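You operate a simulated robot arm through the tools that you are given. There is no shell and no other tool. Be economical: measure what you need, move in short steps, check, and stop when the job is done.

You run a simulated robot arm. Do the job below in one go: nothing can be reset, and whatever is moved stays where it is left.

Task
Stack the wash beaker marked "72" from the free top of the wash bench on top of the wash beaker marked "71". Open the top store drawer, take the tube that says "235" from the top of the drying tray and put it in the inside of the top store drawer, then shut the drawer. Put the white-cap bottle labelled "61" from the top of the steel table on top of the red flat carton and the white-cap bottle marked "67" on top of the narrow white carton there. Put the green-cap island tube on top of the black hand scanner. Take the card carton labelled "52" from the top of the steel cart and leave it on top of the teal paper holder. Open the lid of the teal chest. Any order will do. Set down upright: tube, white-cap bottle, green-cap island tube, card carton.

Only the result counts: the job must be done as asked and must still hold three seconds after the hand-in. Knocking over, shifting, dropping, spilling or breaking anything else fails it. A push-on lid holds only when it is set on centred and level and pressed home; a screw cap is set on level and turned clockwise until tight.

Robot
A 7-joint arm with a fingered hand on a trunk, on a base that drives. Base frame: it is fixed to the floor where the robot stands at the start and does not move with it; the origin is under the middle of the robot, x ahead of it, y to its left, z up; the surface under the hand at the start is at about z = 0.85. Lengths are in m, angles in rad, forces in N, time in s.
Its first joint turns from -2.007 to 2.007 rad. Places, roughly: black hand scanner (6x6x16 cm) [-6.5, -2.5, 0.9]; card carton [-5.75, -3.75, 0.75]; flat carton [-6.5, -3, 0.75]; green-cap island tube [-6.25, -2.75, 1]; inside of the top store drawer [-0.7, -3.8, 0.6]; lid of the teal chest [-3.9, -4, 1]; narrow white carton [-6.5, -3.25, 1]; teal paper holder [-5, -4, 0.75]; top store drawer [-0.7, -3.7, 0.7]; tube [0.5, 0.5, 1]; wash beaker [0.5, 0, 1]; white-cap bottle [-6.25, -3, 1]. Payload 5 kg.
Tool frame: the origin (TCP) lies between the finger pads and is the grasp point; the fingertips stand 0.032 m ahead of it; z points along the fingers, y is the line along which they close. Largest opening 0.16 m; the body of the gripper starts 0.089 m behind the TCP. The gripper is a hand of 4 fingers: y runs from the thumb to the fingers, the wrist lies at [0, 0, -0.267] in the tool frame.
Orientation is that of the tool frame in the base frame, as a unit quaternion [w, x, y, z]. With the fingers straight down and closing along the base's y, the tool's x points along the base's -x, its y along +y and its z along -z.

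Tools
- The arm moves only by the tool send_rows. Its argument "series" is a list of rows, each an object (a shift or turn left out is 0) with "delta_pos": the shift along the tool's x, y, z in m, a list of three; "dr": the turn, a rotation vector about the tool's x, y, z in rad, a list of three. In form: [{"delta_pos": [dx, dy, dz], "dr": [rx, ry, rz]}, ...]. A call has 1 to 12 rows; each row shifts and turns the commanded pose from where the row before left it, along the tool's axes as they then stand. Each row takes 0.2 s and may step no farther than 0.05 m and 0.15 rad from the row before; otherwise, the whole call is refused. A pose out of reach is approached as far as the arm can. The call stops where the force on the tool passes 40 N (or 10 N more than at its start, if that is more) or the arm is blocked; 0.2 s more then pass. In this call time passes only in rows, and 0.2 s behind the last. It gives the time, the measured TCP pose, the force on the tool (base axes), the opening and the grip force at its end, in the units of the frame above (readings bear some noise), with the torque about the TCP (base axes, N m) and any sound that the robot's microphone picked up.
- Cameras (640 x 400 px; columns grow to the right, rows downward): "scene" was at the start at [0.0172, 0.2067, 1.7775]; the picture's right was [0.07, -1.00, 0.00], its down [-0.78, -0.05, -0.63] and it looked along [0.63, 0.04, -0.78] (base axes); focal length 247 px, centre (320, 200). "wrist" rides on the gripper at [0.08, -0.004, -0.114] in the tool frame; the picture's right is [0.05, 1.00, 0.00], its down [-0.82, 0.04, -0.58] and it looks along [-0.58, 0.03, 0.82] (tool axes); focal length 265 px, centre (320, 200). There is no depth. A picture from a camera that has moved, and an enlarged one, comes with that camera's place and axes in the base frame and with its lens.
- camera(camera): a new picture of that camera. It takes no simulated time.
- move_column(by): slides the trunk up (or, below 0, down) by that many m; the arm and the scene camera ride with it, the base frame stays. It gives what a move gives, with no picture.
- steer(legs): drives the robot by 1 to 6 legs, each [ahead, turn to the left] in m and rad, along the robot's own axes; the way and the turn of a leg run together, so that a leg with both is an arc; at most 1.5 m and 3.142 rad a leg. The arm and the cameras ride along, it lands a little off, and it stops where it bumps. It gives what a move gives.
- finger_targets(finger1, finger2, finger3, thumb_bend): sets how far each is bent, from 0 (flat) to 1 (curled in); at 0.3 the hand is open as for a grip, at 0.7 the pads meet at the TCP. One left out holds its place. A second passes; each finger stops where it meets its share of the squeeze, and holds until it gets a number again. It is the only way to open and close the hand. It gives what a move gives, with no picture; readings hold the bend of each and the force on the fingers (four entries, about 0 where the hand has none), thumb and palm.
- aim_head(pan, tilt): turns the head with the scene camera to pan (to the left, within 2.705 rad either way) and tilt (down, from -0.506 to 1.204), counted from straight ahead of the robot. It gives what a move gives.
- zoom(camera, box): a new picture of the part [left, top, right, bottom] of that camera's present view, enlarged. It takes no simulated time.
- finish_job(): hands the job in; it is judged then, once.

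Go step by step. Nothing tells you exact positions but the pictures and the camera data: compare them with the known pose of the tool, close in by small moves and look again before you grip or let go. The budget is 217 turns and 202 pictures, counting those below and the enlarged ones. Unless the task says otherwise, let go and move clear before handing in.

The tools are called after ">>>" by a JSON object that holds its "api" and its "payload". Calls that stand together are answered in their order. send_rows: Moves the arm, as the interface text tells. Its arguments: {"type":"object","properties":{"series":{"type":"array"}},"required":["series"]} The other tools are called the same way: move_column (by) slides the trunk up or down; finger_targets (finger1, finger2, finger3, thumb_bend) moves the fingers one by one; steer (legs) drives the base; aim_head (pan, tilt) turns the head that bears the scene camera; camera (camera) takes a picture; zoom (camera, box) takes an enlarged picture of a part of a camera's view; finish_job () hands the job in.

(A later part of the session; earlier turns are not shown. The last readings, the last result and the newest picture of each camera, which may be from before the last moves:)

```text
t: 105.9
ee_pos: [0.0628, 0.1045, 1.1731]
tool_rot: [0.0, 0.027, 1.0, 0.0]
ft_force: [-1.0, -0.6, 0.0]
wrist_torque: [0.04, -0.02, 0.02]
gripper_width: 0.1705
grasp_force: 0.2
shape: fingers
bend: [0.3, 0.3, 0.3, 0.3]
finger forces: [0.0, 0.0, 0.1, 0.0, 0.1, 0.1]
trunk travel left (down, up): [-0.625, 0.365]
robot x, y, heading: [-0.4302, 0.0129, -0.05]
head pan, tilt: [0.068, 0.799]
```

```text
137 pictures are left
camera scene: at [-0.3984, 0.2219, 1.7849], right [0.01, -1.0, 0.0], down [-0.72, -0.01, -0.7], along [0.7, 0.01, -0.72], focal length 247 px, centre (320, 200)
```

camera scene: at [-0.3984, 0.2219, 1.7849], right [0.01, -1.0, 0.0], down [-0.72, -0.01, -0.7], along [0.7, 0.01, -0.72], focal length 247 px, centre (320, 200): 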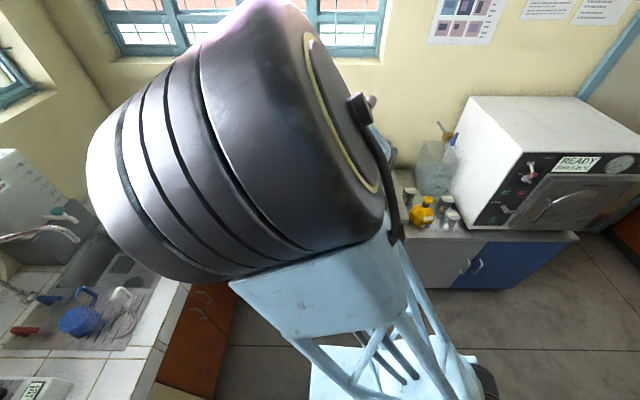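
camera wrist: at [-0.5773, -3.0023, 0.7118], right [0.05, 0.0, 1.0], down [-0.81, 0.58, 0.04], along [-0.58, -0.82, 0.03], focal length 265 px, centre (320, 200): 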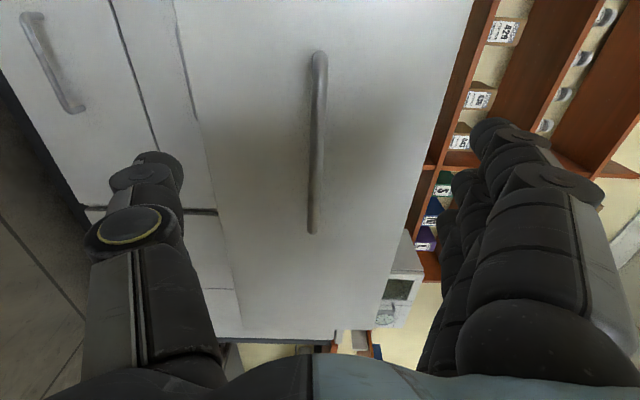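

The elbow is now on the other side but that should be fine. I drive up to the bench and move the hand above the tube.

>>> {"api": "steer", "payload": {"legs": [[0.43, 0.05]]}}

>>> {"api": "camera", "payload": {"camera": "wrist"}}

>>> {"api": "camera", "payload": {"camera": "scene"}}

```text
t: 108.6
ee_pos: [0.4892, 0.1208, 1.1722]
tool_rot: [0.0, -0.001, 1.0, 0.0]
ft_force: [0.5, 0.0, -0.6]
wrist_torque: [0.01, -0.02, 0.0]
gripper_width: 0.1705
grasp_force: 0.0
shape: fingers
bend: [0.3, 0.3, 0.3, 0.3]
finger forces: [0.0, 0.1, 0.0, 0.0, 0.0, 0.0]
trunk travel left (down, up): [-0.625, 0.365]
robot x, y, heading: [-0.0004, 0.0032, 0.0]
head pan, tilt: [0.068, 0.799]
```

```text
136 pictures are left
camera wrist: at [0.4088, 0.1175, 1.2871], right [-0.06, 1.0, 0.0], down [0.82, 0.05, 0.58], along [0.58, 0.03, -0.82], focal length 265 px, centre (320, 200)
```

wrist: 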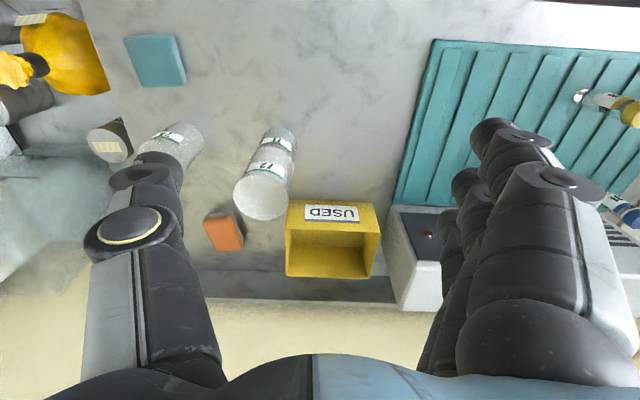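

```text
135 pictures are left
camera scene: at [0.022, 0.2125, 1.7848], right [0.07, -1.0, 0.0], down [-0.72, -0.05, -0.7], along [0.69, 0.05, -0.72], focal length 247 px, centre (320, 200)
```

scene: 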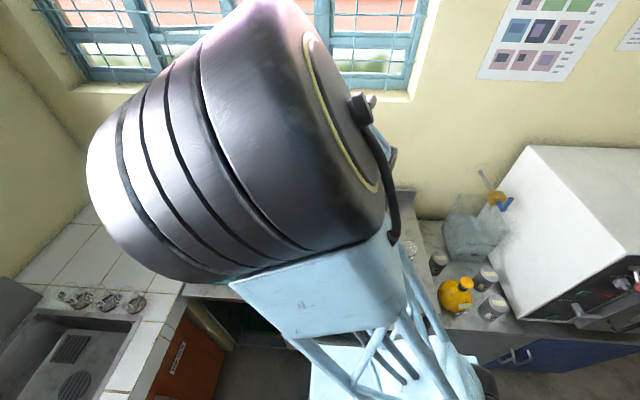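

>>> {"api": "send_rows", "payload": {"series": [{"delta_pos": [-0.02, 0.0395, 0]}, {"delta_pos": [-0.02, 0.0395, 0]}, {"delta_pos": [-0.02, 0.0395, 0]}, {"delta_pos": [-0.02, 0.0395, 0]}, {"delta_pos": [-0.02, 0.0395, 0]}, {"delta_pos": [-0.02, 0.0395, 0]}, {"delta_pos": [-0.018, 0.0395, 0]}, {"delta_pos": [0, 0, 0.05]}, {"delta_pos": [0, 0, 0.05]}, {"delta_pos": [0, 0, 0.05]}]}}

>>> {"api": "camera", "payload": {"camera": "wrist"}}

```text
t: 110.8
ee_pos: [0.6251, 0.399, 1.0224]
tool_rot: [0.0, -0.002, 1.0, 0.0]
ft_force: [-0.4, 0.4, 0.8]
wrist_torque: [-0.02, 0.03, -0.02]
gripper_width: 0.1706
grasp_force: 0.1
shape: fingers
bend: [0.3, 0.3, 0.3, 0.3]
finger forces: [0.0, 0.1, 0.0, 0.0, 0.0, 0.0]
trunk travel left (down, up): [-0.625, 0.365]
robot x, y, heading: [-0.0004, 0.0076, 0.003]
head pan, tilt: [0.068, 0.799]
```

```text
134 pictures are left
camera wrist: at [0.5444, 0.3946, 1.1372], right [-0.06, 1.0, 0.0], down [0.82, 0.05, 0.58], along [0.58, 0.03, -0.82], focal length 265 px, centre (320, 200)
```

wrist: 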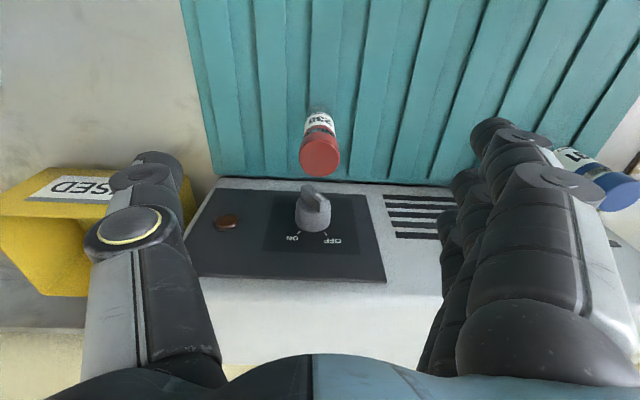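

Tube is centred. I descend to z = 0.93 and pre-close.

>>> {"api": "send_rows", "payload": {"series": [{"delta_pos": [-0.003, 0, 0.046]}, {"delta_pos": [0, 0, 0.046]}]}}

>>> {"api": "finger_targets", "payload": {"finger1": 0.55, "finger2": 0.61, "finger3": 0.57, "thumb_bend": 0.61}}

>>> {"api": "finger_targets", "payload": {"finger2": 0.7, "thumb_bend": 0.675}}

>>> {"api": "camera", "payload": {"camera": "wrist"}}

```text
t: 111.4
ee_pos: [0.6289, 0.3974, 0.9308]
tool_rot: [0.0, -0.002, 1.0, 0.0]
ft_force: [-0.6, 0.3, -0.3]
wrist_torque: [-0.01, -0.01, 0.02]
gripper_width: 0.1705
grasp_force: 0.0
shape: fingers
bend: [0.3, 0.3, 0.3, 0.3]
finger forces: [0.0, 0.0, 0.0, 0.1, 0.1, 0.0]
trunk travel left (down, up): [-0.625, 0.365]
robot x, y, heading: [0.0029, 0.0044, 0.003]
head pan, tilt: [0.068, 0.799]
```

```text
t: 112.4
ee_pos: [0.6278, 0.3969, 0.9318]
tool_rot: [0.0, -0.002, 1.0, 0.0]
ft_force: [0.8, -0.1, -1.3]
wrist_torque: [0.01, 0.02, -0.01]
gripper_width: 0.0618
grasp_force: 0.0
shape: fingers
bend: [0.55, 0.61, 0.56, 0.61]
finger forces: [0.1, 0.0, 0.0, 0.1, 0.0, 0.0]
trunk travel left (down, up): [-0.625, 0.365]
robot x, y, heading: [0.0013, 0.0079, 0.003]
head pan, tilt: [0.068, 0.799]
```

```text
t: 113.4
ee_pos: [0.6295, 0.397, 0.932]
tool_rot: [-0.001, -0.001, 1.0, -0.001]
ft_force: [-0.5, -0.1, -0.9]
wrist_torque: [0.01, 0.05, -0.02]
gripper_width: 0.0557
grasp_force: 5.3
shape: fingers
bend: [0.55, 0.65, 0.56, 0.65]
finger forces: [0.1, 5.3, 0.0, 0.0, 5.2, 0.0]
trunk travel left (down, up): [-0.625, 0.365]
robot x, y, heading: [-0.0038, 0.0031, 0.005]
head pan, tilt: [0.068, 0.799]
```

```text
133 pictures are left
camera wrist: at [0.5481, 0.3932, 1.0464], right [-0.06, 1.0, 0.0], down [0.82, 0.05, 0.58], along [0.58, 0.03, -0.82], focal length 265 px, centre (320, 200)
```

wrist: 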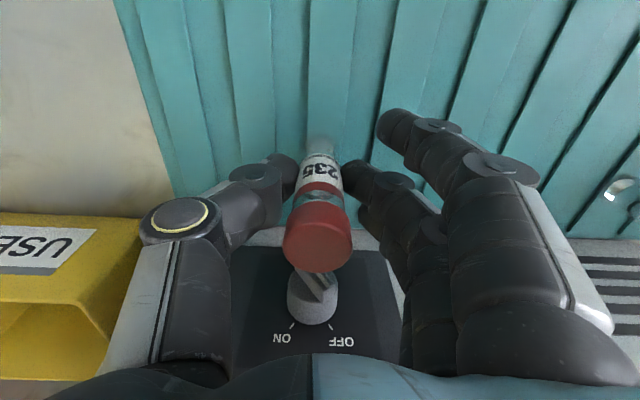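

Upright in a 5 N grip. I lift and retract.

>>> {"api": "send_rows", "payload": {"series": [{"delta_pos": [0, 0, -0.03]}, {"delta_pos": [0, 0, -0.04]}, {"delta_pos": [0, 0, -0.05]}, {"delta_pos": [0, 0, -0.05]}, {"delta_pos": [0, 0, -0.05]}, {"delta_pos": [0, 0, -0.03]}, {"delta_pos": [0.015, -0.04, 0]}, {"delta_pos": [0.015, -0.04, 0]}, {"delta_pos": [0.015, -0.04, 0]}, {"delta_pos": [0.015, -0.04, 0]}, {"delta_pos": [0.015, -0.04, 0]}, {"delta_pos": [0.015, -0.04, 0]}]}}

>>> {"api": "camera", "payload": {"camera": "wrist"}}

```text
t: 116.0
ee_pos: [0.5379, 0.1574, 1.178]
tool_rot: [0.0, -0.001, 1.0, 0.001]
ft_force: [-0.7, -0.8, -0.1]
wrist_torque: [0.01, 0.0, 0.02]
gripper_width: 0.0555
grasp_force: 5.4
shape: fingers
bend: [0.55, 0.65, 0.56, 0.65]
finger forces: [0.0, 5.2, 0.0, 0.0, 5.2, 0.0]
trunk travel left (down, up): [-0.625, 0.365]
robot x, y, heading: [0.0032, 0.0087, 0.005]
head pan, tilt: [0.068, 0.799]
```

```text
132 pictures are left
camera wrist: at [0.4574, 0.153, 1.2936], right [-0.06, 1.0, 0.0], down [0.82, 0.05, 0.58], along [0.58, 0.03, -0.82], focal length 265 px, centre (320, 200)
```

wrist: 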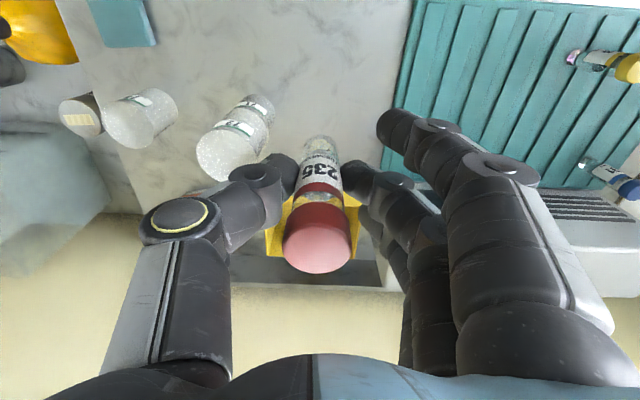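

Held fine. I back off and drive to the open drawer.

>>> {"api": "steer", "payload": {"legs": [[-0.5, 0], [0, -1.4136], [1.33, 0], [1.33, 0], [0, -0.157]]}}

>>> {"api": "aim_head", "payload": {"pan": -0.5, "tilt": 0.75}}

>>> {"api": "camera", "payload": {"camera": "scene"}}

>>> {"api": "camera", "payload": {"camera": "wrist"}}

```text
t: 135.7
ee_pos: [0.0543, -3.1544, 1.1791]
tool_rot: [0.0, 0.706, 0.708, 0.0]
ft_force: [-0.5, -0.4, -0.6]
wrist_torque: [0.01, 0.0, -0.02]
gripper_width: 0.0555
grasp_force: 5.3
shape: fingers
bend: [0.55, 0.65, 0.56, 0.65]
finger forces: [0.0, 5.0, 0.0, 0.0, 5.1, 0.0]
trunk travel left (down, up): [-0.625, 0.365]
robot x, y, heading: [-0.0948, -2.6151, -1.559]
head pan, tilt: [0.068, 0.799]
```

```text
t: 136.7
ee_pos: [0.0534, -3.1552, 1.1789]
tool_rot: [0.0, 0.706, 0.708, 0.0]
ft_force: [0.6, -0.1, -0.7]
wrist_torque: [0.0, 0.02, 0.0]
gripper_width: 0.0554
grasp_force: 5.0
shape: fingers
bend: [0.55, 0.65, 0.56, 0.65]
finger forces: [0.1, 5.2, 0.1, 0.0, 5.1, 0.0]
trunk travel left (down, up): [-0.625, 0.365]
robot x, y, heading: [-0.0958, -2.6131, -1.563]
head pan, tilt: [-0.499, 0.75]
```

```text
131 pictures are left
camera scene: at [0.0671, -2.6306, 1.7889], right [-0.88, 0.47, 0.0], down [0.32, 0.6, -0.73], along [-0.35, -0.64, -0.68], focal length 247 px, centre (320, 200)
```

scene: 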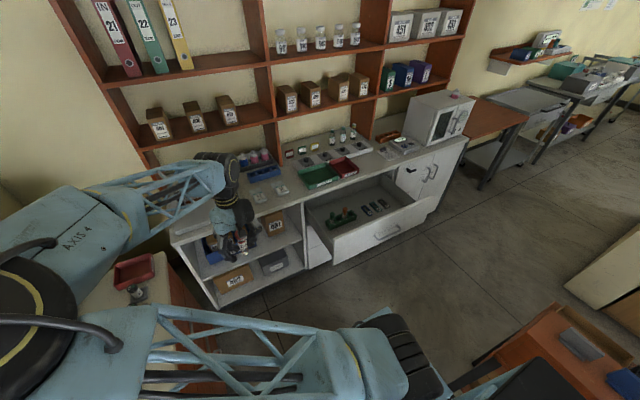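

```text
130 pictures are left
camera wrist: at [0.05, -3.0738, 1.2936], right [1.0, 0.06, 0.0], down [0.05, -0.82, 0.58], along [0.03, -0.58, -0.82], focal length 265 px, centre (320, 200)
```

wrist: 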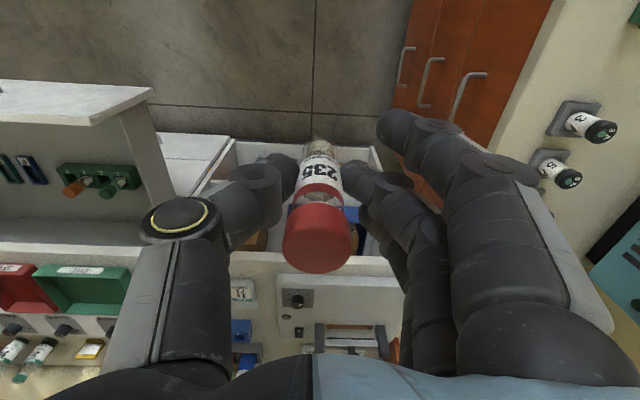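

I zoom in on the drawer to choose a clear spot.

>>> {"api": "zoom", "payload": {"camera": "scene", "box": [295, 155, 445, 270]}}

```text
3.48 times, centred on (370, 212) of scene
camera zoom: at [0.0671, -2.6306, 1.7889], right [-0.88, 0.47, 0.0], down [0.32, 0.6, -0.73], along [-0.35, -0.64, -0.68], focal length 861 px, centre (146, 156)
```

zoom: 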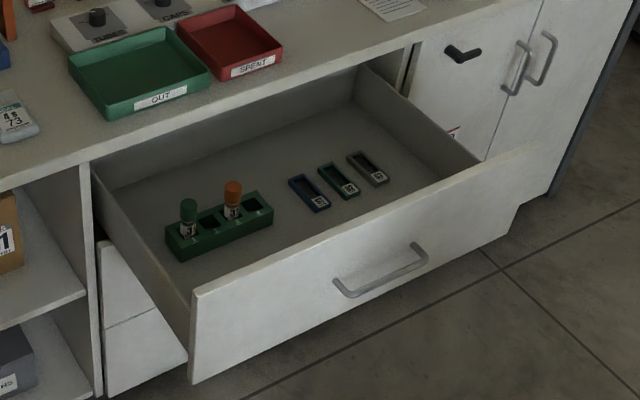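

Free floor lies between the blocks and the drawer front, around (−0.72, −3.33). I drive 0.15 m closer and move the hand over there, high.

>>> {"api": "steer", "payload": {"legs": [[0.15, 0]]}}

>>> {"api": "send_rows", "payload": {"series": [{"delta_pos": [0, -0.048, 0]}, {"delta_pos": [0, -0.048, 0]}, {"delta_pos": [0, -0.048, 0]}, {"delta_pos": [0, -0.048, 0]}, {"delta_pos": [0, -0.048, 0]}, {"delta_pos": [0, -0.048, 0]}, {"delta_pos": [0, -0.048, 0]}, {"delta_pos": [0, -0.048, 0]}]}}

>>> {"api": "send_rows", "payload": {"series": [{"delta_pos": [0, -0.048, 0]}, {"delta_pos": [0, -0.048, 0]}, {"delta_pos": [0, -0.048, 0]}, {"delta_pos": [0, -0.048, 0]}, {"delta_pos": [0, -0.048, 0]}, {"delta_pos": [0, -0.048, 0]}, {"delta_pos": [0, -0.048, 0]}, {"delta_pos": [0, -0.048, 0]}]}}

>>> {"api": "camera", "payload": {"camera": "wrist"}}

>>> {"api": "camera", "payload": {"camera": "scene"}}

```text
t: 138.0
ee_pos: [0.0565, -3.3063, 1.178]
tool_rot: [0.0, 0.705, 0.71, 0.001]
ft_force: [0.2, -0.3, -1.0]
wrist_torque: [0.03, -0.03, -0.04]
gripper_width: 0.0556
grasp_force: 5.0
shape: fingers
bend: [0.55, 0.65, 0.56, 0.65]
finger forces: [0.0, 5.1, 0.0, 0.0, 5.1, 0.0]
trunk travel left (down, up): [-0.625, 0.365]
robot x, y, heading: [-0.0956, -2.7663, -1.566]
head pan, tilt: [-0.499, 0.75]
```

```text
t: 139.8
ee_pos: [-0.3321, -3.3073, 1.1749]
tool_rot: [0.0, 0.705, 0.709, -0.001]
ft_force: [-0.5, -0.8, 0.0]
wrist_torque: [0.01, -0.05, -0.02]
gripper_width: 0.0556
grasp_force: 5.2
shape: fingers
bend: [0.55, 0.65, 0.56, 0.65]
finger forces: [0.1, 5.1, 0.1, 0.0, 5.1, 0.1]
trunk travel left (down, up): [-0.625, 0.365]
robot x, y, heading: [-0.1003, -2.7672, -1.565]
head pan, tilt: [-0.499, 0.75]
```

```text
t: 141.6
ee_pos: [-0.7111, -3.3095, 1.1767]
tool_rot: [0.001, 0.705, 0.709, 0.001]
ft_force: [0.3, -0.1, -0.6]
wrist_torque: [0.02, -0.03, -0.02]
gripper_width: 0.0558
grasp_force: 5.3
shape: fingers
bend: [0.55, 0.65, 0.56, 0.65]
finger forces: [0.0, 5.1, 0.0, 0.1, 5.1, 0.0]
trunk travel left (down, up): [-0.625, 0.365]
robot x, y, heading: [-0.1014, -2.7686, -1.566]
head pan, tilt: [-0.499, 0.75]
```

```text
128 pictures are left
camera wrist: at [-0.7173, -3.2284, 1.2918], right [1.0, 0.06, 0.0], down [0.05, -0.82, 0.58], along [0.03, -0.58, -0.82], focal length 265 px, centre (320, 200)
```

wrist: 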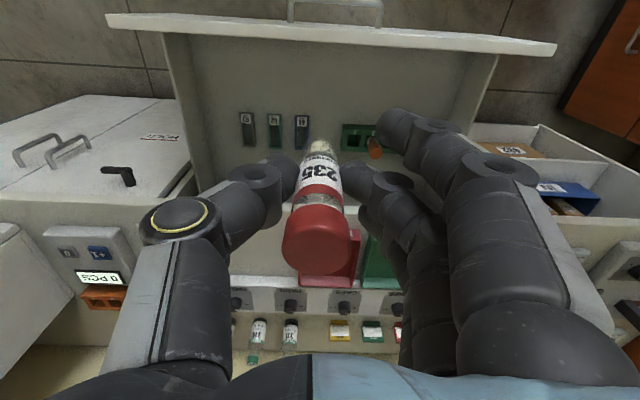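

```text
127 pictures are left
camera scene: at [0.0648, -2.7815, 1.7891], right [-0.88, 0.47, 0.0], down [0.32, 0.6, -0.73], along [-0.35, -0.64, -0.68], focal length 247 px, centre (320, 200)
```

scene: 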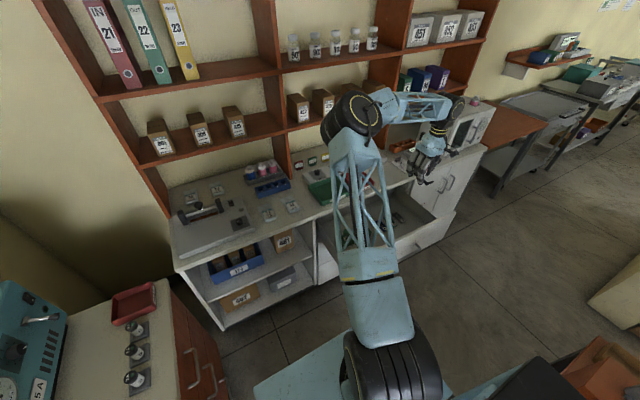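

The hand is over the free floor; I shift 3.5 cm inward and lower the trunk partway, then look.

>>> {"api": "send_rows", "payload": {"series": [{"delta_pos": [-0.035, 0, 0]}]}}

>>> {"api": "move_column", "payload": {"by": -0.3}}

>>> {"api": "camera", "payload": {"camera": "scene"}}

>>> {"api": "camera", "payload": {"camera": "wrist"}}

```text
t: 142.0
ee_pos: [-0.7099, -3.3443, 1.1787]
tool_rot: [0.0, 0.705, 0.709, 0.0]
ft_force: [-0.5, -0.3, -0.3]
wrist_torque: [0.01, -0.02, 0.03]
gripper_width: 0.0556
grasp_force: 5.1
shape: fingers
bend: [0.55, 0.65, 0.56, 0.65]
finger forces: [0.0, 5.2, 0.1, 0.0, 5.0, 0.0]
trunk travel left (down, up): [-0.625, 0.365]
robot x, y, heading: [-0.0961, -2.768, -1.561]
head pan, tilt: [-0.499, 0.75]
```

```text
t: 145.0
ee_pos: [-0.7108, -3.3438, 0.8799]
tool_rot: [0.0, 0.706, 0.709, 0.0]
ft_force: [0.1, -0.2, -0.6]
wrist_torque: [0.03, -0.03, -0.01]
gripper_width: 0.0555
grasp_force: 5.4
shape: fingers
bend: [0.55, 0.65, 0.56, 0.65]
finger forces: [0.1, 5.1, 0.0, 0.0, 5.0, 0.0]
trunk travel left (down, up): [-0.325, 0.665]
robot x, y, heading: [-0.0942, -2.7718, -1.562]
head pan, tilt: [-0.499, 0.75]
```

```text
126 pictures are left
camera scene: at [0.0671, -2.7816, 1.489], right [-0.88, 0.47, 0.0], down [0.32, 0.6, -0.73], along [-0.35, -0.64, -0.68], focal length 247 px, centre (320, 200)
```

scene: 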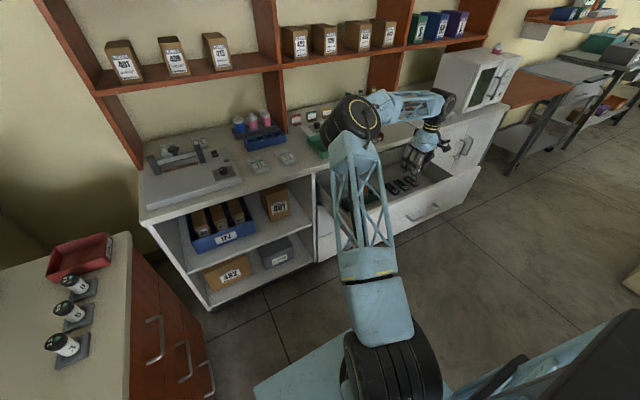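

```text
125 pictures are left
camera wrist: at [-0.7149, -3.2634, 0.9945], right [1.0, 0.06, 0.0], down [0.05, -0.81, 0.58], along [0.03, -0.58, -0.82], focal length 265 px, centre (320, 200)
```

wrist: 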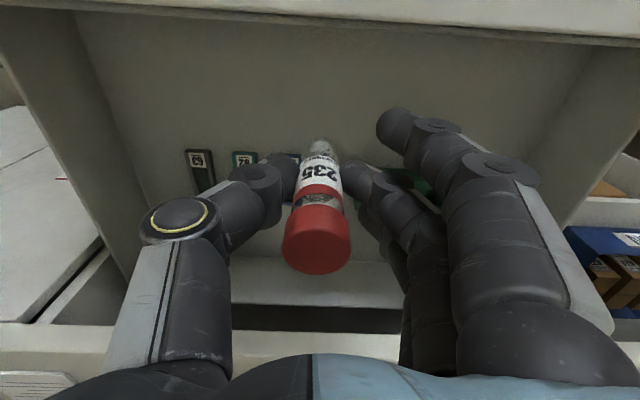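

Next I lower with the arm itself (keeps the elbow clear of the counter), 0.10 m first.

>>> {"api": "send_rows", "payload": {"series": [{"delta_pos": [0, 0, 0.035]}, {"delta_pos": [0, 0, 0.035]}, {"delta_pos": [0, 0, 0.03]}]}}

>>> {"api": "camera", "payload": {"camera": "wrist"}}

>>> {"api": "camera", "payload": {"camera": "scene"}}

```text
t: 145.8
ee_pos: [-0.7111, -3.3432, 0.7774]
tool_rot: [-0.001, 0.705, 0.709, 0.0]
ft_force: [0.6, 0.2, -0.4]
wrist_torque: [-0.01, 0.0, 0.02]
gripper_width: 0.0556
grasp_force: 5.2
shape: fingers
bend: [0.55, 0.65, 0.56, 0.65]
finger forces: [0.0, 5.0, 0.0, 0.0, 5.1, 0.1]
trunk travel left (down, up): [-0.325, 0.665]
robot x, y, heading: [-0.0979, -2.7701, -1.567]
head pan, tilt: [-0.499, 0.75]
```

```text
124 pictures are left
camera wrist: at [-0.7161, -3.2631, 0.8925], right [1.0, 0.06, 0.0], down [0.05, -0.82, 0.58], along [0.03, -0.58, -0.82], focal length 265 px, centre (320, 200)
```

wrist: 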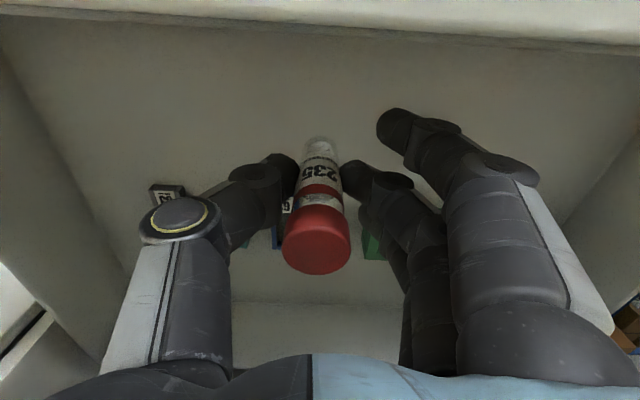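

```text
123 pictures are left
camera scene: at [0.0671, -2.7816, 1.489], right [-0.88, 0.47, 0.0], down [0.32, 0.6, -0.73], along [-0.35, -0.64, -0.68], focal length 247 px, centre (320, 200)
```

scene: 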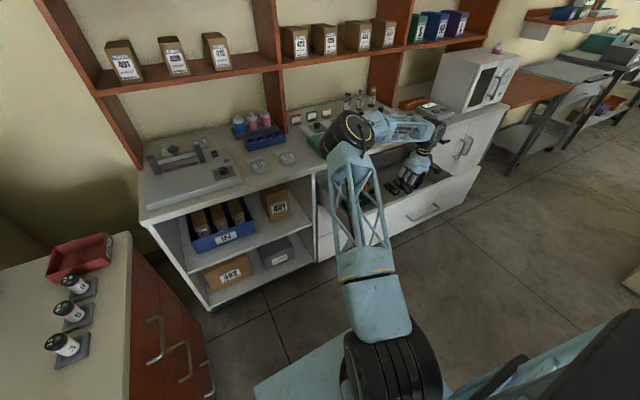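

Elbow stays clear. I continue down in small steps until the tube touches the drawer floor.

>>> {"api": "send_rows", "payload": {"series": [{"delta_pos": [0, 0, 0.01]}, {"delta_pos": [0, 0, 0.01]}, {"delta_pos": [0, 0, 0.005]}]}}

>>> {"api": "zoom", "payload": {"camera": "wrist", "box": [220, 80, 420, 290]}}

```text
t: 146.6
ee_pos: [-0.7117, -3.3433, 0.7548]
tool_rot: [0.0, 0.705, 0.709, 0.0]
ft_force: [0.9, -0.5, -0.2]
wrist_torque: [-0.03, 0.01, 0.02]
gripper_width: 0.0555
grasp_force: 4.9
shape: fingers
bend: [0.55, 0.65, 0.56, 0.65]
finger forces: [0.0, 5.0, 0.0, 0.0, 5.0, 0.0]
trunk travel left (down, up): [-0.325, 0.665]
robot x, y, heading: [-0.0982, -2.7678, -1.568]
head pan, tilt: [-0.499, 0.75]
```

```text
1.90 times, centred on (320, 185) of wrist
camera zoom: at [-0.7161, -3.2637, 0.8693], right [1.0, 0.06, 0.0], down [0.05, -0.81, 0.58], along [0.03, -0.58, -0.82], focal length 506 px, centre (320, 229)
```

zoom: 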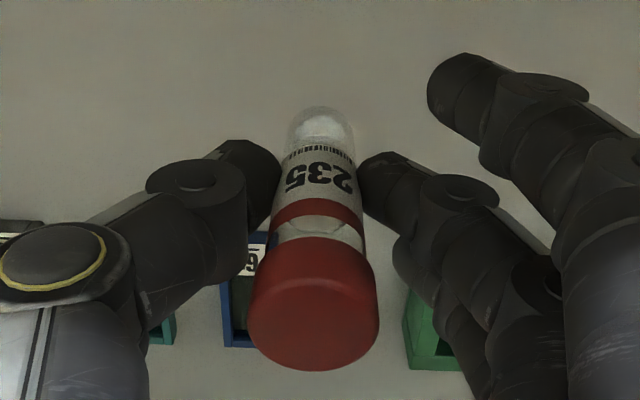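

>>> {"api": "send_rows", "payload": {"series": [{"delta_pos": [0, 0, 0.005]}, {"delta_pos": [0, 0, 0.005]}, {"delta_pos": [0, 0, 0.004]}, {"delta_pos": [0, 0, 0.003]}]}}

>>> {"api": "zoom", "payload": {"camera": "wrist", "box": [220, 80, 420, 290]}}

```text
t: 147.6
ee_pos: [-0.7112, -3.3438, 0.7376]
tool_rot: [0.0, 0.705, 0.709, 0.0]
ft_force: [0.6, -0.3, -0.8]
wrist_torque: [-0.01, -0.01, 0.0]
gripper_width: 0.0556
grasp_force: 4.8
shape: fingers
bend: [0.55, 0.65, 0.56, 0.65]
finger forces: [0.0, 5.0, 0.0, 0.0, 5.0, 0.1]
trunk travel left (down, up): [-0.325, 0.665]
robot x, y, heading: [-0.0995, -2.7679, -1.565]
head pan, tilt: [-0.499, 0.75]
```

```text
1.90 times, centred on (320, 185) of wrist
camera zoom: at [-0.7155, -3.2632, 0.8524], right [1.0, 0.06, 0.0], down [0.05, -0.81, 0.58], along [0.03, -0.58, -0.82], focal length 506 px, centre (320, 229)
```

zoom: 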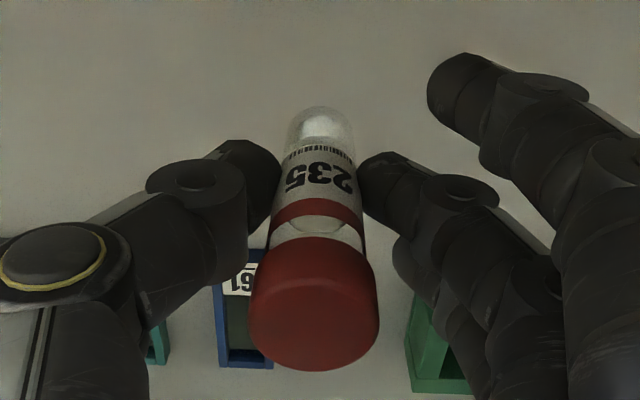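

>>> {"api": "send_rows", "payload": {"series": [{"delta_pos": [0, 0, 0.004]}, {"delta_pos": [0, 0, 0.004]}, {"delta_pos": [0, 0, 0.003]}]}}

>>> {"api": "send_rows", "payload": {"series": [{"delta_pos": [0, 0, 0.003]}, {"delta_pos": [0, 0, 0.002]}]}}

>>> {"api": "zoom", "payload": {"camera": "wrist", "box": [220, 80, 420, 290]}}

```text
t: 148.4
ee_pos: [-0.7102, -3.3434, 0.7259]
tool_rot: [0.0, 0.704, 0.71, 0.0]
ft_force: [0.0, -0.6, -1.5]
wrist_torque: [0.03, 0.01, 0.0]
gripper_width: 0.0556
grasp_force: 5.0
shape: fingers
bend: [0.55, 0.65, 0.56, 0.65]
finger forces: [0.1, 5.0, 0.0, 0.0, 5.0, 0.1]
trunk travel left (down, up): [-0.325, 0.665]
robot x, y, heading: [-0.0951, -2.7683, -1.569]
head pan, tilt: [-0.499, 0.75]
```

```text
t: 149.0
ee_pos: [-0.7096, -3.3452, 0.7209]
tool_rot: [0.0, 0.705, 0.709, 0.0]
ft_force: [0.0, -0.3, -0.4]
wrist_torque: [-0.01, 0.0, 0.02]
gripper_width: 0.0557
grasp_force: 5.1
shape: fingers
bend: [0.55, 0.65, 0.56, 0.65]
finger forces: [0.1, 5.0, 0.0, 0.0, 4.9, 0.0]
trunk travel left (down, up): [-0.325, 0.665]
robot x, y, heading: [-0.0962, -2.766, -1.567]
head pan, tilt: [-0.499, 0.75]
```

```text
1.90 times, centred on (320, 185) of wrist
camera zoom: at [-0.7153, -3.2636, 0.8364], right [1.0, 0.06, 0.0], down [0.05, -0.82, 0.58], along [0.03, -0.58, -0.82], focal length 506 px, centre (320, 229)
```

zoom: 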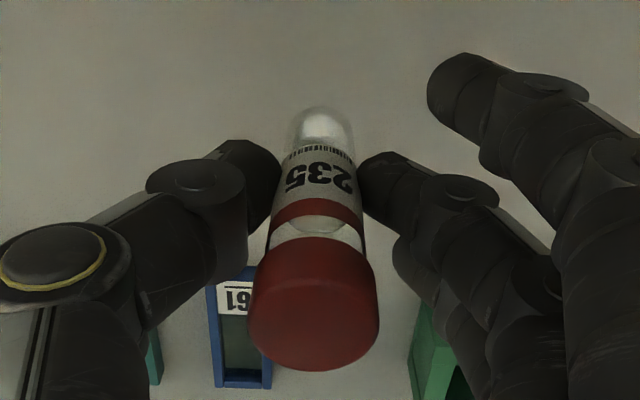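

>>> {"api": "send_rows", "payload": {"series": [{"delta_pos": [0, 0, 0.003]}, {"delta_pos": [0, 0, 0.003]}]}}

>>> {"api": "send_rows", "payload": {"series": [{"delta_pos": [0, 0, 0.003]}, {"delta_pos": [0, 0, 0.002]}]}}

```text
t: 149.6
ee_pos: [-0.7101, -3.3426, 0.715]
tool_rot: [0.001, 0.705, 0.709, 0.0]
ft_force: [0.5, -0.2, -0.1]
wrist_torque: [0.01, -0.03, 0.02]
gripper_width: 0.0554
grasp_force: 4.8
shape: fingers
bend: [0.55, 0.65, 0.56, 0.65]
finger forces: [0.0, 5.0, 0.0, 0.0, 4.9, 0.0]
trunk travel left (down, up): [-0.325, 0.665]
robot x, y, heading: [-0.1, -2.7657, -1.568]
head pan, tilt: [-0.499, 0.75]
```

```text
t: 150.2
ee_pos: [-0.7116, -3.3436, 0.7127]
tool_rot: [-0.001, 0.705, 0.709, -0.002]
ft_force: [-3.6, -2.1, 18.9]
wrist_torque: [1.8, -0.37, 0.34]
gripper_width: 0.0552
grasp_force: 5.1
shape: fingers
bend: [0.55, 0.65, 0.56, 0.65]
finger forces: [0.0, 5.1, 0.0, 0.1, 4.9, 0.0]
trunk travel left (down, up): [-0.325, 0.665]
robot x, y, heading: [-0.0997, -2.77, -1.565]
head pan, tilt: [-0.499, 0.75]
```

The contact torque shows the wrist camera housing touching the drawer front, not the tube. I rise, shift 3.2 cm deeper, and look.

>>> {"api": "send_rows", "payload": {"series": [{"delta_pos": [0, 0, -0.015]}, {"delta_pos": [-0.032, 0, 0]}]}}

>>> {"api": "zoom", "payload": {"camera": "wrist", "box": [120, 0, 520, 300]}}

>>> {"api": "zoom", "payload": {"camera": "scene", "box": [330, 90, 480, 230]}}

```text
t: 150.8
ee_pos: [-0.7102, -3.3766, 0.726]
tool_rot: [0.0, 0.705, 0.709, 0.001]
ft_force: [0.2, -0.1, 0.4]
wrist_torque: [-0.03, 0.01, -0.01]
gripper_width: 0.0556
grasp_force: 5.5
shape: fingers
bend: [0.55, 0.65, 0.56, 0.65]
finger forces: [0.0, 5.0, 0.0, 0.0, 5.0, 0.0]
trunk travel left (down, up): [-0.325, 0.665]
robot x, y, heading: [-0.0951, -2.7697, -1.566]
head pan, tilt: [-0.499, 0.75]
```

```text
1.33 times, centred on (320, 150) of wrist
camera zoom: at [-0.7156, -3.2947, 0.8404], right [1.0, 0.06, 0.0], down [0.05, -0.81, 0.58], along [0.03, -0.58, -0.82], focal length 354 px, centre (320, 267)
```

zoom: 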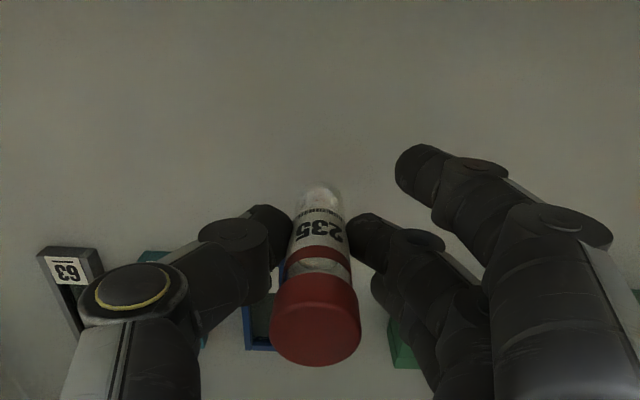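

```text
2.86 times, centred on (405, 160) of scene
camera zoom: at [0.0673, -2.7811, 1.4888], right [-0.88, 0.47, 0.0], down [0.32, 0.6, -0.73], along [-0.35, -0.64, -0.68], focal length 707 px, centre (77, 314)
```

zoom: 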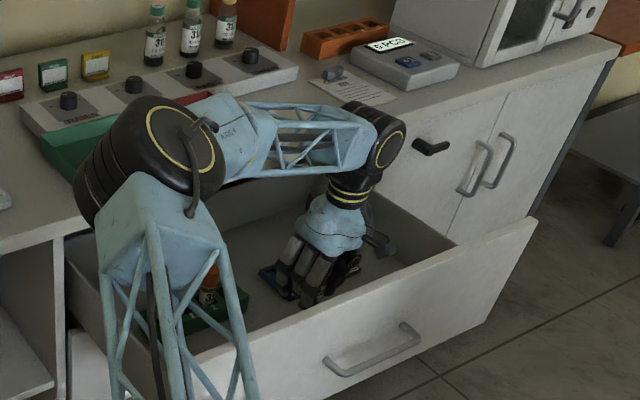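

Clear of the panel now. I lower again in small steps.

>>> {"api": "send_rows", "payload": {"series": [{"delta_pos": [0, 0, 0.005]}, {"delta_pos": [0, 0, 0.005]}, {"delta_pos": [0, 0, 0.003]}]}}

>>> {"api": "send_rows", "payload": {"series": [{"delta_pos": [0, 0, 0.003]}]}}

>>> {"api": "zoom", "payload": {"camera": "wrist", "box": [220, 80, 420, 290]}}

```text
t: 151.6
ee_pos: [-0.7107, -3.3758, 0.7122]
tool_rot: [0.0, 0.705, 0.709, 0.001]
ft_force: [-0.3, 0.2, -0.8]
wrist_torque: [0.0, 0.03, 0.02]
gripper_width: 0.0555
grasp_force: 5.2
shape: fingers
bend: [0.55, 0.65, 0.56, 0.65]
finger forces: [0.0, 5.0, 0.0, 0.0, 5.0, 0.0]
trunk travel left (down, up): [-0.325, 0.665]
robot x, y, heading: [-0.0956, -2.7686, -1.562]
head pan, tilt: [-0.499, 0.75]
```

```text
t: 152.0
ee_pos: [-0.7107, -3.3757, 0.71]
tool_rot: [0.0, 0.706, 0.709, 0.0]
ft_force: [-0.6, 0.0, 0.2]
wrist_torque: [-0.03, -0.02, -0.03]
gripper_width: 0.0557
grasp_force: 5.0
shape: fingers
bend: [0.55, 0.65, 0.56, 0.65]
finger forces: [0.0, 5.0, 0.1, 0.0, 5.0, 0.0]
trunk travel left (down, up): [-0.325, 0.665]
robot x, y, heading: [-0.0996, -2.7691, -1.566]
head pan, tilt: [-0.499, 0.75]
```

```text
1.90 times, centred on (320, 185) of wrist
camera zoom: at [-0.7152, -3.2952, 0.8245], right [1.0, 0.06, 0.0], down [0.05, -0.81, 0.58], along [0.03, -0.58, -0.82], focal length 506 px, centre (320, 229)
```

zoom: 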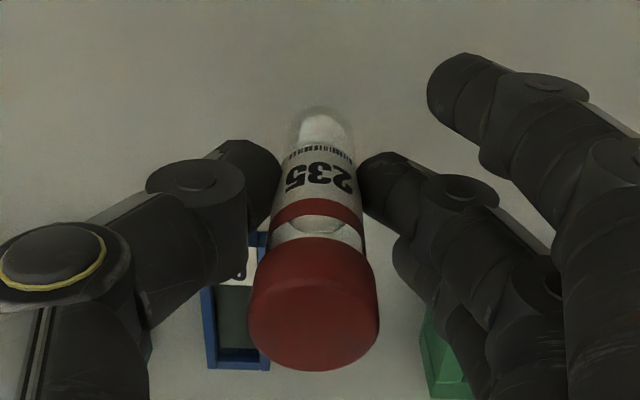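

>>> {"api": "send_rows", "payload": {"series": [{"delta_pos": [0, 0, 0.003]}, {"delta_pos": [0, 0, 0.003]}]}}

>>> {"api": "send_rows", "payload": {"series": [{"delta_pos": [0, 0, 0.003]}, {"delta_pos": [0, 0, 0.002]}]}}

>>> {"api": "zoom", "payload": {"camera": "wrist", "box": [220, 80, 420, 290]}}

```text
t: 152.6
ee_pos: [-0.7103, -3.3765, 0.703]
tool_rot: [-0.001, 0.705, 0.709, 0.0]
ft_force: [-0.3, -0.3, -0.4]
wrist_torque: [0.0, 0.0, 0.01]
gripper_width: 0.0555
grasp_force: 4.7
shape: fingers
bend: [0.55, 0.65, 0.56, 0.65]
finger forces: [0.1, 4.9, 0.0, 0.0, 5.0, 0.0]
trunk travel left (down, up): [-0.325, 0.665]
robot x, y, heading: [-0.0967, -2.7699, -1.569]
head pan, tilt: [-0.499, 0.75]
```

```text
t: 153.2
ee_pos: [-0.7104, -3.3758, 0.6971]
tool_rot: [0.0, 0.705, 0.709, 0.0]
ft_force: [0.4, -0.8, -0.9]
wrist_torque: [0.01, -0.02, 0.0]
gripper_width: 0.0557
grasp_force: 4.7
shape: fingers
bend: [0.55, 0.65, 0.56, 0.65]
finger forces: [0.0, 4.9, 0.0, 0.0, 5.0, 0.0]
trunk travel left (down, up): [-0.325, 0.665]
robot x, y, heading: [-0.0955, -2.766, -1.563]
head pan, tilt: [-0.499, 0.75]
```

```text
1.90 times, centred on (320, 185) of wrist
camera zoom: at [-0.7144, -3.2959, 0.8129], right [1.0, 0.06, 0.0], down [0.05, -0.81, 0.58], along [0.03, -0.58, -0.82], focal length 506 px, centre (320, 229)
```

zoom: 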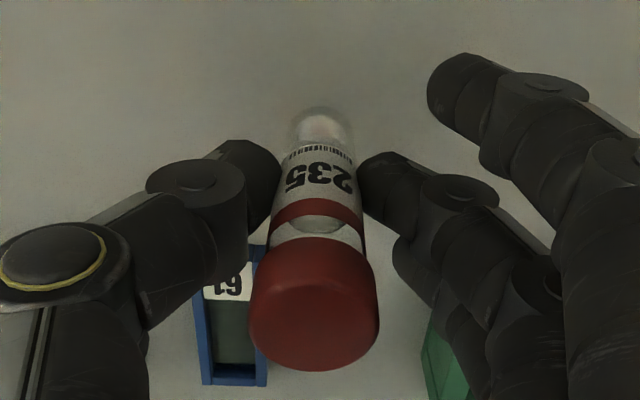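

>>> {"api": "send_rows", "payload": {"series": [{"delta_pos": [0, 0, 0.003]}, {"delta_pos": [0, 0, 0.003]}]}}

>>> {"api": "send_rows", "payload": {"series": [{"delta_pos": [0, 0, 0.003]}, {"delta_pos": [0, 0, 0.003]}]}}

>>> {"api": "zoom", "payload": {"camera": "wrist", "box": [220, 80, 420, 290]}}

>>> {"api": "zoom", "payload": {"camera": "scene", "box": [330, 90, 480, 230]}}

```text
t: 153.8
ee_pos: [-0.7108, -3.3764, 0.6915]
tool_rot: [0.0, 0.705, 0.709, -0.001]
ft_force: [0.4, 0.2, -0.1]
wrist_torque: [-0.03, 0.02, -0.02]
gripper_width: 0.0558
grasp_force: 5.0
shape: fingers
bend: [0.55, 0.65, 0.56, 0.65]
finger forces: [0.1, 5.0, 0.0, 0.0, 5.1, 0.0]
trunk travel left (down, up): [-0.325, 0.665]
robot x, y, heading: [-0.0977, -2.7652, -1.565]
head pan, tilt: [-0.499, 0.75]
```

```text
t: 154.4
ee_pos: [-0.711, -3.3756, 0.6853]
tool_rot: [0.0, 0.706, 0.708, 0.0]
ft_force: [-0.1, 0.1, -0.1]
wrist_torque: [-0.01, -0.01, -0.01]
gripper_width: 0.0557
grasp_force: 4.4
shape: fingers
bend: [0.55, 0.65, 0.56, 0.65]
finger forces: [0.0, 4.9, 0.0, 0.0, 5.0, 0.1]
trunk travel left (down, up): [-0.325, 0.665]
robot x, y, heading: [-0.0993, -2.7672, -1.565]
head pan, tilt: [-0.499, 0.75]
```

```text
1.90 times, centred on (320, 185) of wrist
camera zoom: at [-0.7151, -3.2958, 0.8015], right [1.0, 0.06, 0.0], down [0.05, -0.82, 0.58], along [0.03, -0.58, -0.82], focal length 506 px, centre (320, 229)
```

zoom: 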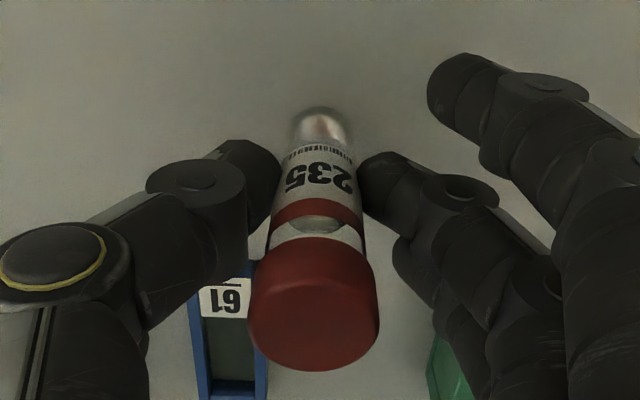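

```text
2.86 times, centred on (405, 160) of scene
camera zoom: at [0.0671, -2.7816, 1.489], right [-0.88, 0.47, 0.0], down [0.32, 0.6, -0.73], along [-0.35, -0.64, -0.68], focal length 707 px, centre (77, 314)
```

zoom: 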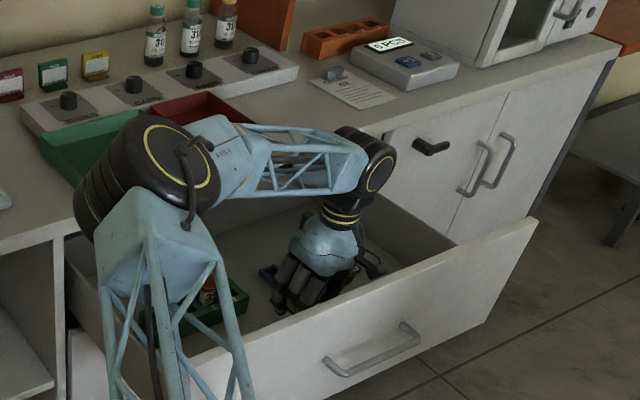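

>>> {"api": "send_rows", "payload": {"series": [{"delta_pos": [0, 0, 0.003]}, {"delta_pos": [0, 0, 0.003]}]}}

>>> {"api": "send_rows", "payload": {"series": [{"delta_pos": [0, 0, 0.003]}, {"delta_pos": [0, 0, 0.003]}]}}

>>> {"api": "send_rows", "payload": {"series": [{"delta_pos": [0, 0, 0.003]}, {"delta_pos": [0, 0, 0.003]}]}}

>>> {"api": "zoom", "payload": {"camera": "wrist", "box": [220, 80, 420, 290]}}

```text
t: 155.0
ee_pos: [-0.7099, -3.3765, 0.6828]
tool_rot: [-0.001, 0.706, 0.709, -0.001]
ft_force: [1.2, 1.5, 10.8]
wrist_torque: [-0.02, -0.06, 0.0]
gripper_width: 0.0549
grasp_force: 7.7
shape: fingers
bend: [0.55, 0.67, 0.56, 0.66]
finger forces: [0.0, 8.0, 0.0, 0.0, 6.6, 0.0]
trunk travel left (down, up): [-0.325, 0.665]
robot x, y, heading: [-0.0947, -2.7679, -1.567]
head pan, tilt: [-0.499, 0.75]
```

```text
t: 155.6
ee_pos: [-0.7106, -3.3764, 0.676]
tool_rot: [0.001, 0.705, 0.71, -0.001]
ft_force: [0.9, 0.4, 8.1]
wrist_torque: [0.0, -0.02, -0.01]
gripper_width: 0.055
grasp_force: 6.8
shape: fingers
bend: [0.55, 0.67, 0.56, 0.66]
finger forces: [0.1, 6.9, 0.0, 0.0, 5.9, 0.0]
trunk travel left (down, up): [-0.325, 0.665]
robot x, y, heading: [-0.0984, -2.7652, -1.568]
head pan, tilt: [-0.499, 0.75]
```

```text
t: 156.2
ee_pos: [-0.7108, -3.376, 0.6697]
tool_rot: [0.0, 0.705, 0.709, 0.0]
ft_force: [-0.5, 1.7, 9.0]
wrist_torque: [0.05, -0.02, 0.02]
gripper_width: 0.0552
grasp_force: 7.2
shape: fingers
bend: [0.55, 0.67, 0.56, 0.66]
finger forces: [0.1, 6.3, 0.0, 0.0, 6.4, 0.0]
trunk travel left (down, up): [-0.325, 0.665]
robot x, y, heading: [-0.097, -2.769, -1.569]
head pan, tilt: [-0.499, 0.75]
```

```text
1.90 times, centred on (320, 185) of wrist
camera zoom: at [-0.7148, -3.2954, 0.7838], right [1.0, 0.06, 0.0], down [0.05, -0.81, 0.58], along [0.03, -0.58, -0.82], focal length 506 px, centre (320, 229)
```

zoom: 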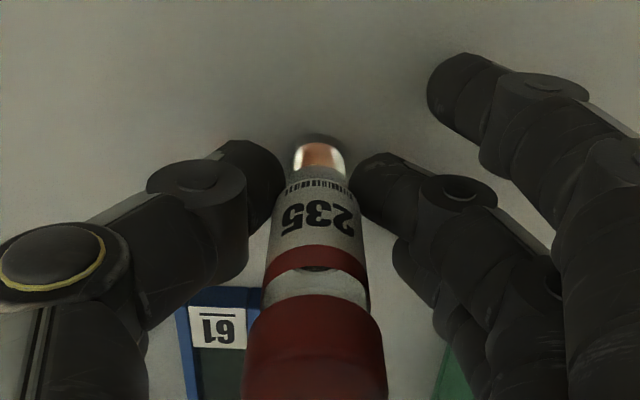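

The tube stands on the drawer floor (contact at z = 0.683). I release and rise straight up.

>>> {"api": "finger_targets", "payload": {"finger2": 0.6, "thumb_bend": 0.61}}

>>> {"api": "finger_targets", "payload": {"finger1": 0.45, "finger2": 0.45, "finger3": 0.45, "thumb_bend": 0.45}}

>>> {"api": "send_rows", "payload": {"series": [{"delta_pos": [0, 0, -0.02]}, {"delta_pos": [0, 0, -0.04]}, {"delta_pos": [0, 0, -0.05]}, {"delta_pos": [0, 0, -0.05]}, {"delta_pos": [0, 0, -0.05]}]}}

>>> {"api": "camera", "payload": {"camera": "wrist"}}

```text
t: 157.2
ee_pos: [-0.7099, -3.3771, 0.6681]
tool_rot: [0.0, 0.705, 0.709, -0.001]
ft_force: [0.1, 0.4, -0.3]
wrist_torque: [0.0, 0.0, -0.03]
gripper_width: 0.0607
grasp_force: 0.1
shape: fingers
bend: [0.55, 0.6, 0.56, 0.61]
finger forces: [0.0, 0.1, 0.1, 0.0, 0.1, 0.0]
trunk travel left (down, up): [-0.325, 0.665]
robot x, y, heading: [-0.0956, -2.7669, -1.567]
head pan, tilt: [-0.499, 0.75]
```

```text
t: 158.2
ee_pos: [-0.7101, -3.3757, 0.6687]
tool_rot: [0.0, 0.706, 0.709, 0.0]
ft_force: [0.3, -0.3, 0.5]
wrist_torque: [0.0, 0.0, 0.02]
gripper_width: 0.1105
grasp_force: 0.0
shape: fingers
bend: [0.45, 0.45, 0.45, 0.45]
finger forces: [0.0, 0.0, 0.0, 0.0, 0.0, 0.0]
trunk travel left (down, up): [-0.325, 0.665]
robot x, y, heading: [-0.0989, -2.769, -1.566]
head pan, tilt: [-0.499, 0.75]
```

```text
t: 159.4
ee_pos: [-0.7102, -3.3764, 0.8793]
tool_rot: [0.0, 0.705, 0.709, 0.001]
ft_force: [-0.8, -0.1, -0.3]
wrist_torque: [0.04, -0.04, 0.03]
gripper_width: 0.1105
grasp_force: 0.0
shape: fingers
bend: [0.45, 0.45, 0.45, 0.45]
finger forces: [0.0, 0.0, 0.1, 0.0, 0.0, 0.0]
trunk travel left (down, up): [-0.325, 0.665]
robot x, y, heading: [-0.0943, -2.7707, -1.567]
head pan, tilt: [-0.499, 0.75]
```

```text
112 pictures are left
camera wrist: at [-0.7149, -3.2951, 0.9948], right [1.0, 0.06, 0.0], down [0.05, -0.82, 0.58], along [0.03, -0.58, -0.82], focal length 265 px, centre (320, 200)
```

wrist: 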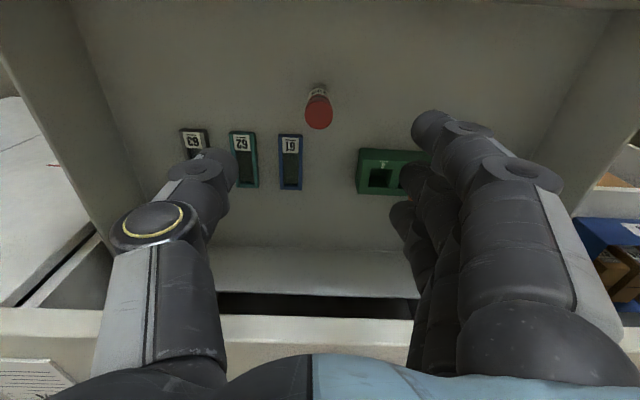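

The tube 235 stands upright in the drawer. I raise, back off 0.25 m and turn the hand horizontal to push the drawer shut.

>>> {"api": "steer", "payload": {"legs": [[-0.25, 0]]}}

>>> {"api": "finger_targets", "payload": {"finger1": 0.7, "finger2": 0.7, "finger3": 0.7, "thumb_bend": 0.7}}

>>> {"api": "send_rows", "payload": {"series": [{"dr": [-0.08637, -0.08637, 0.08637]}, {"dr": [-0.08637, -0.08637, 0.08637]}, {"dr": [-0.08637, -0.08637, 0.08637]}, {"dr": [-0.08637, -0.08637, 0.08637]}, {"dr": [-0.08637, -0.08637, 0.08637]}, {"dr": [-0.08637, -0.08637, 0.08637]}, {"dr": [-0.08637, -0.08637, 0.08637]}]}}

>>> {"api": "send_rows", "payload": {"series": [{"dr": [-0.08637, -0.08637, 0.08637]}, {"dr": [-0.08637, -0.08637, 0.08637]}, {"dr": [-0.08637, -0.08637, 0.08637]}, {"dr": [-0.08637, -0.08637, 0.08637]}, {"dr": [-0.08637, -0.08637, 0.08637]}, {"dr": [-0.08637, -0.08637, 0.08637]}, {"dr": [-0.08637, -0.08637, 0.08637]}]}}

>>> {"api": "camera", "payload": {"camera": "scene"}}

```text
t: 161.3
ee_pos: [-0.7131, -3.1236, 0.8803]
tool_rot: [0.0, 0.706, 0.708, 0.0]
ft_force: [0.9, 0.2, -0.9]
wrist_torque: [0.01, -0.03, -0.02]
gripper_width: 0.1107
grasp_force: 0.0
shape: fingers
bend: [0.45, 0.45, 0.45, 0.45]
finger forces: [0.0, 0.0, 0.0, 0.0, 0.0, 0.0]
trunk travel left (down, up): [-0.325, 0.665]
robot x, y, heading: [-0.0994, -2.5196, -1.57]
head pan, tilt: [-0.499, 0.75]
```

```text
t: 162.3
ee_pos: [-0.7125, -3.1232, 0.8799]
tool_rot: [0.0, 0.706, 0.708, 0.0]
ft_force: [-0.3, -0.8, 0.3]
wrist_torque: [0.0, 0.01, 0.01]
gripper_width: 0.0239
grasp_force: 0.1
shape: fingers
bend: [0.7, 0.7, 0.7, 0.7]
finger forces: [0.1, 0.0, 0.1, 0.0, 0.0, 0.0]
trunk travel left (down, up): [-0.325, 0.665]
robot x, y, heading: [-0.098, -2.5148, -1.566]
head pan, tilt: [-0.499, 0.75]
```

```text
t: 163.9
ee_pos: [-0.7125, -3.1237, 0.8803]
tool_rot: [0.409, 0.816, 0.409, 0.001]
ft_force: [-0.4, -0.5, 0.4]
wrist_torque: [0.02, 0.04, 0.02]
gripper_width: 0.0237
grasp_force: 0.0
shape: fingers
bend: [0.7, 0.7, 0.7, 0.7]
finger forces: [0.1, 0.1, 0.0, 0.0, 0.1, 0.0]
trunk travel left (down, up): [-0.325, 0.665]
robot x, y, heading: [-0.1001, -2.5092, -1.566]
head pan, tilt: [-0.499, 0.75]
```

```text
t: 165.5
ee_pos: [-0.7117, -3.1239, 0.8794]
tool_rot: [0.708, 0.707, -0.001, 0.0]
ft_force: [-0.9, -0.3, 0.2]
wrist_torque: [-0.02, 0.03, 0.0]
gripper_width: 0.0237
grasp_force: 0.1
shape: fingers
bend: [0.7, 0.7, 0.7, 0.7]
finger forces: [0.1, 0.0, 0.0, 0.0, 0.0, 0.0]
trunk travel left (down, up): [-0.325, 0.665]
robot x, y, heading: [-0.0945, -2.5162, -1.563]
head pan, tilt: [-0.499, 0.75]
```

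```text
111 pictures are left
camera scene: at [0.0657, -2.5304, 1.489], right [-0.88, 0.47, 0.0], down [0.32, 0.6, -0.73], along [-0.35, -0.64, -0.68], focal length 247 px, centre (320, 200)
```

scene: 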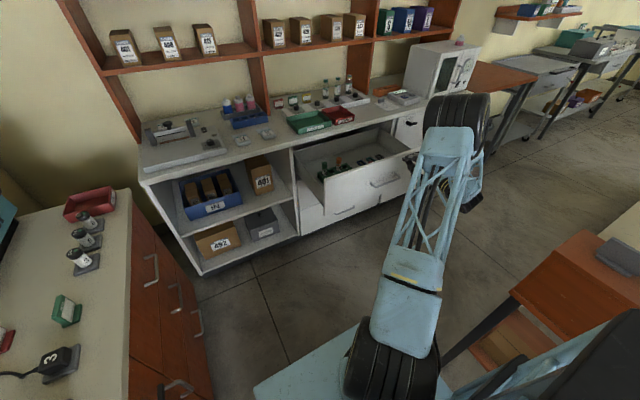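

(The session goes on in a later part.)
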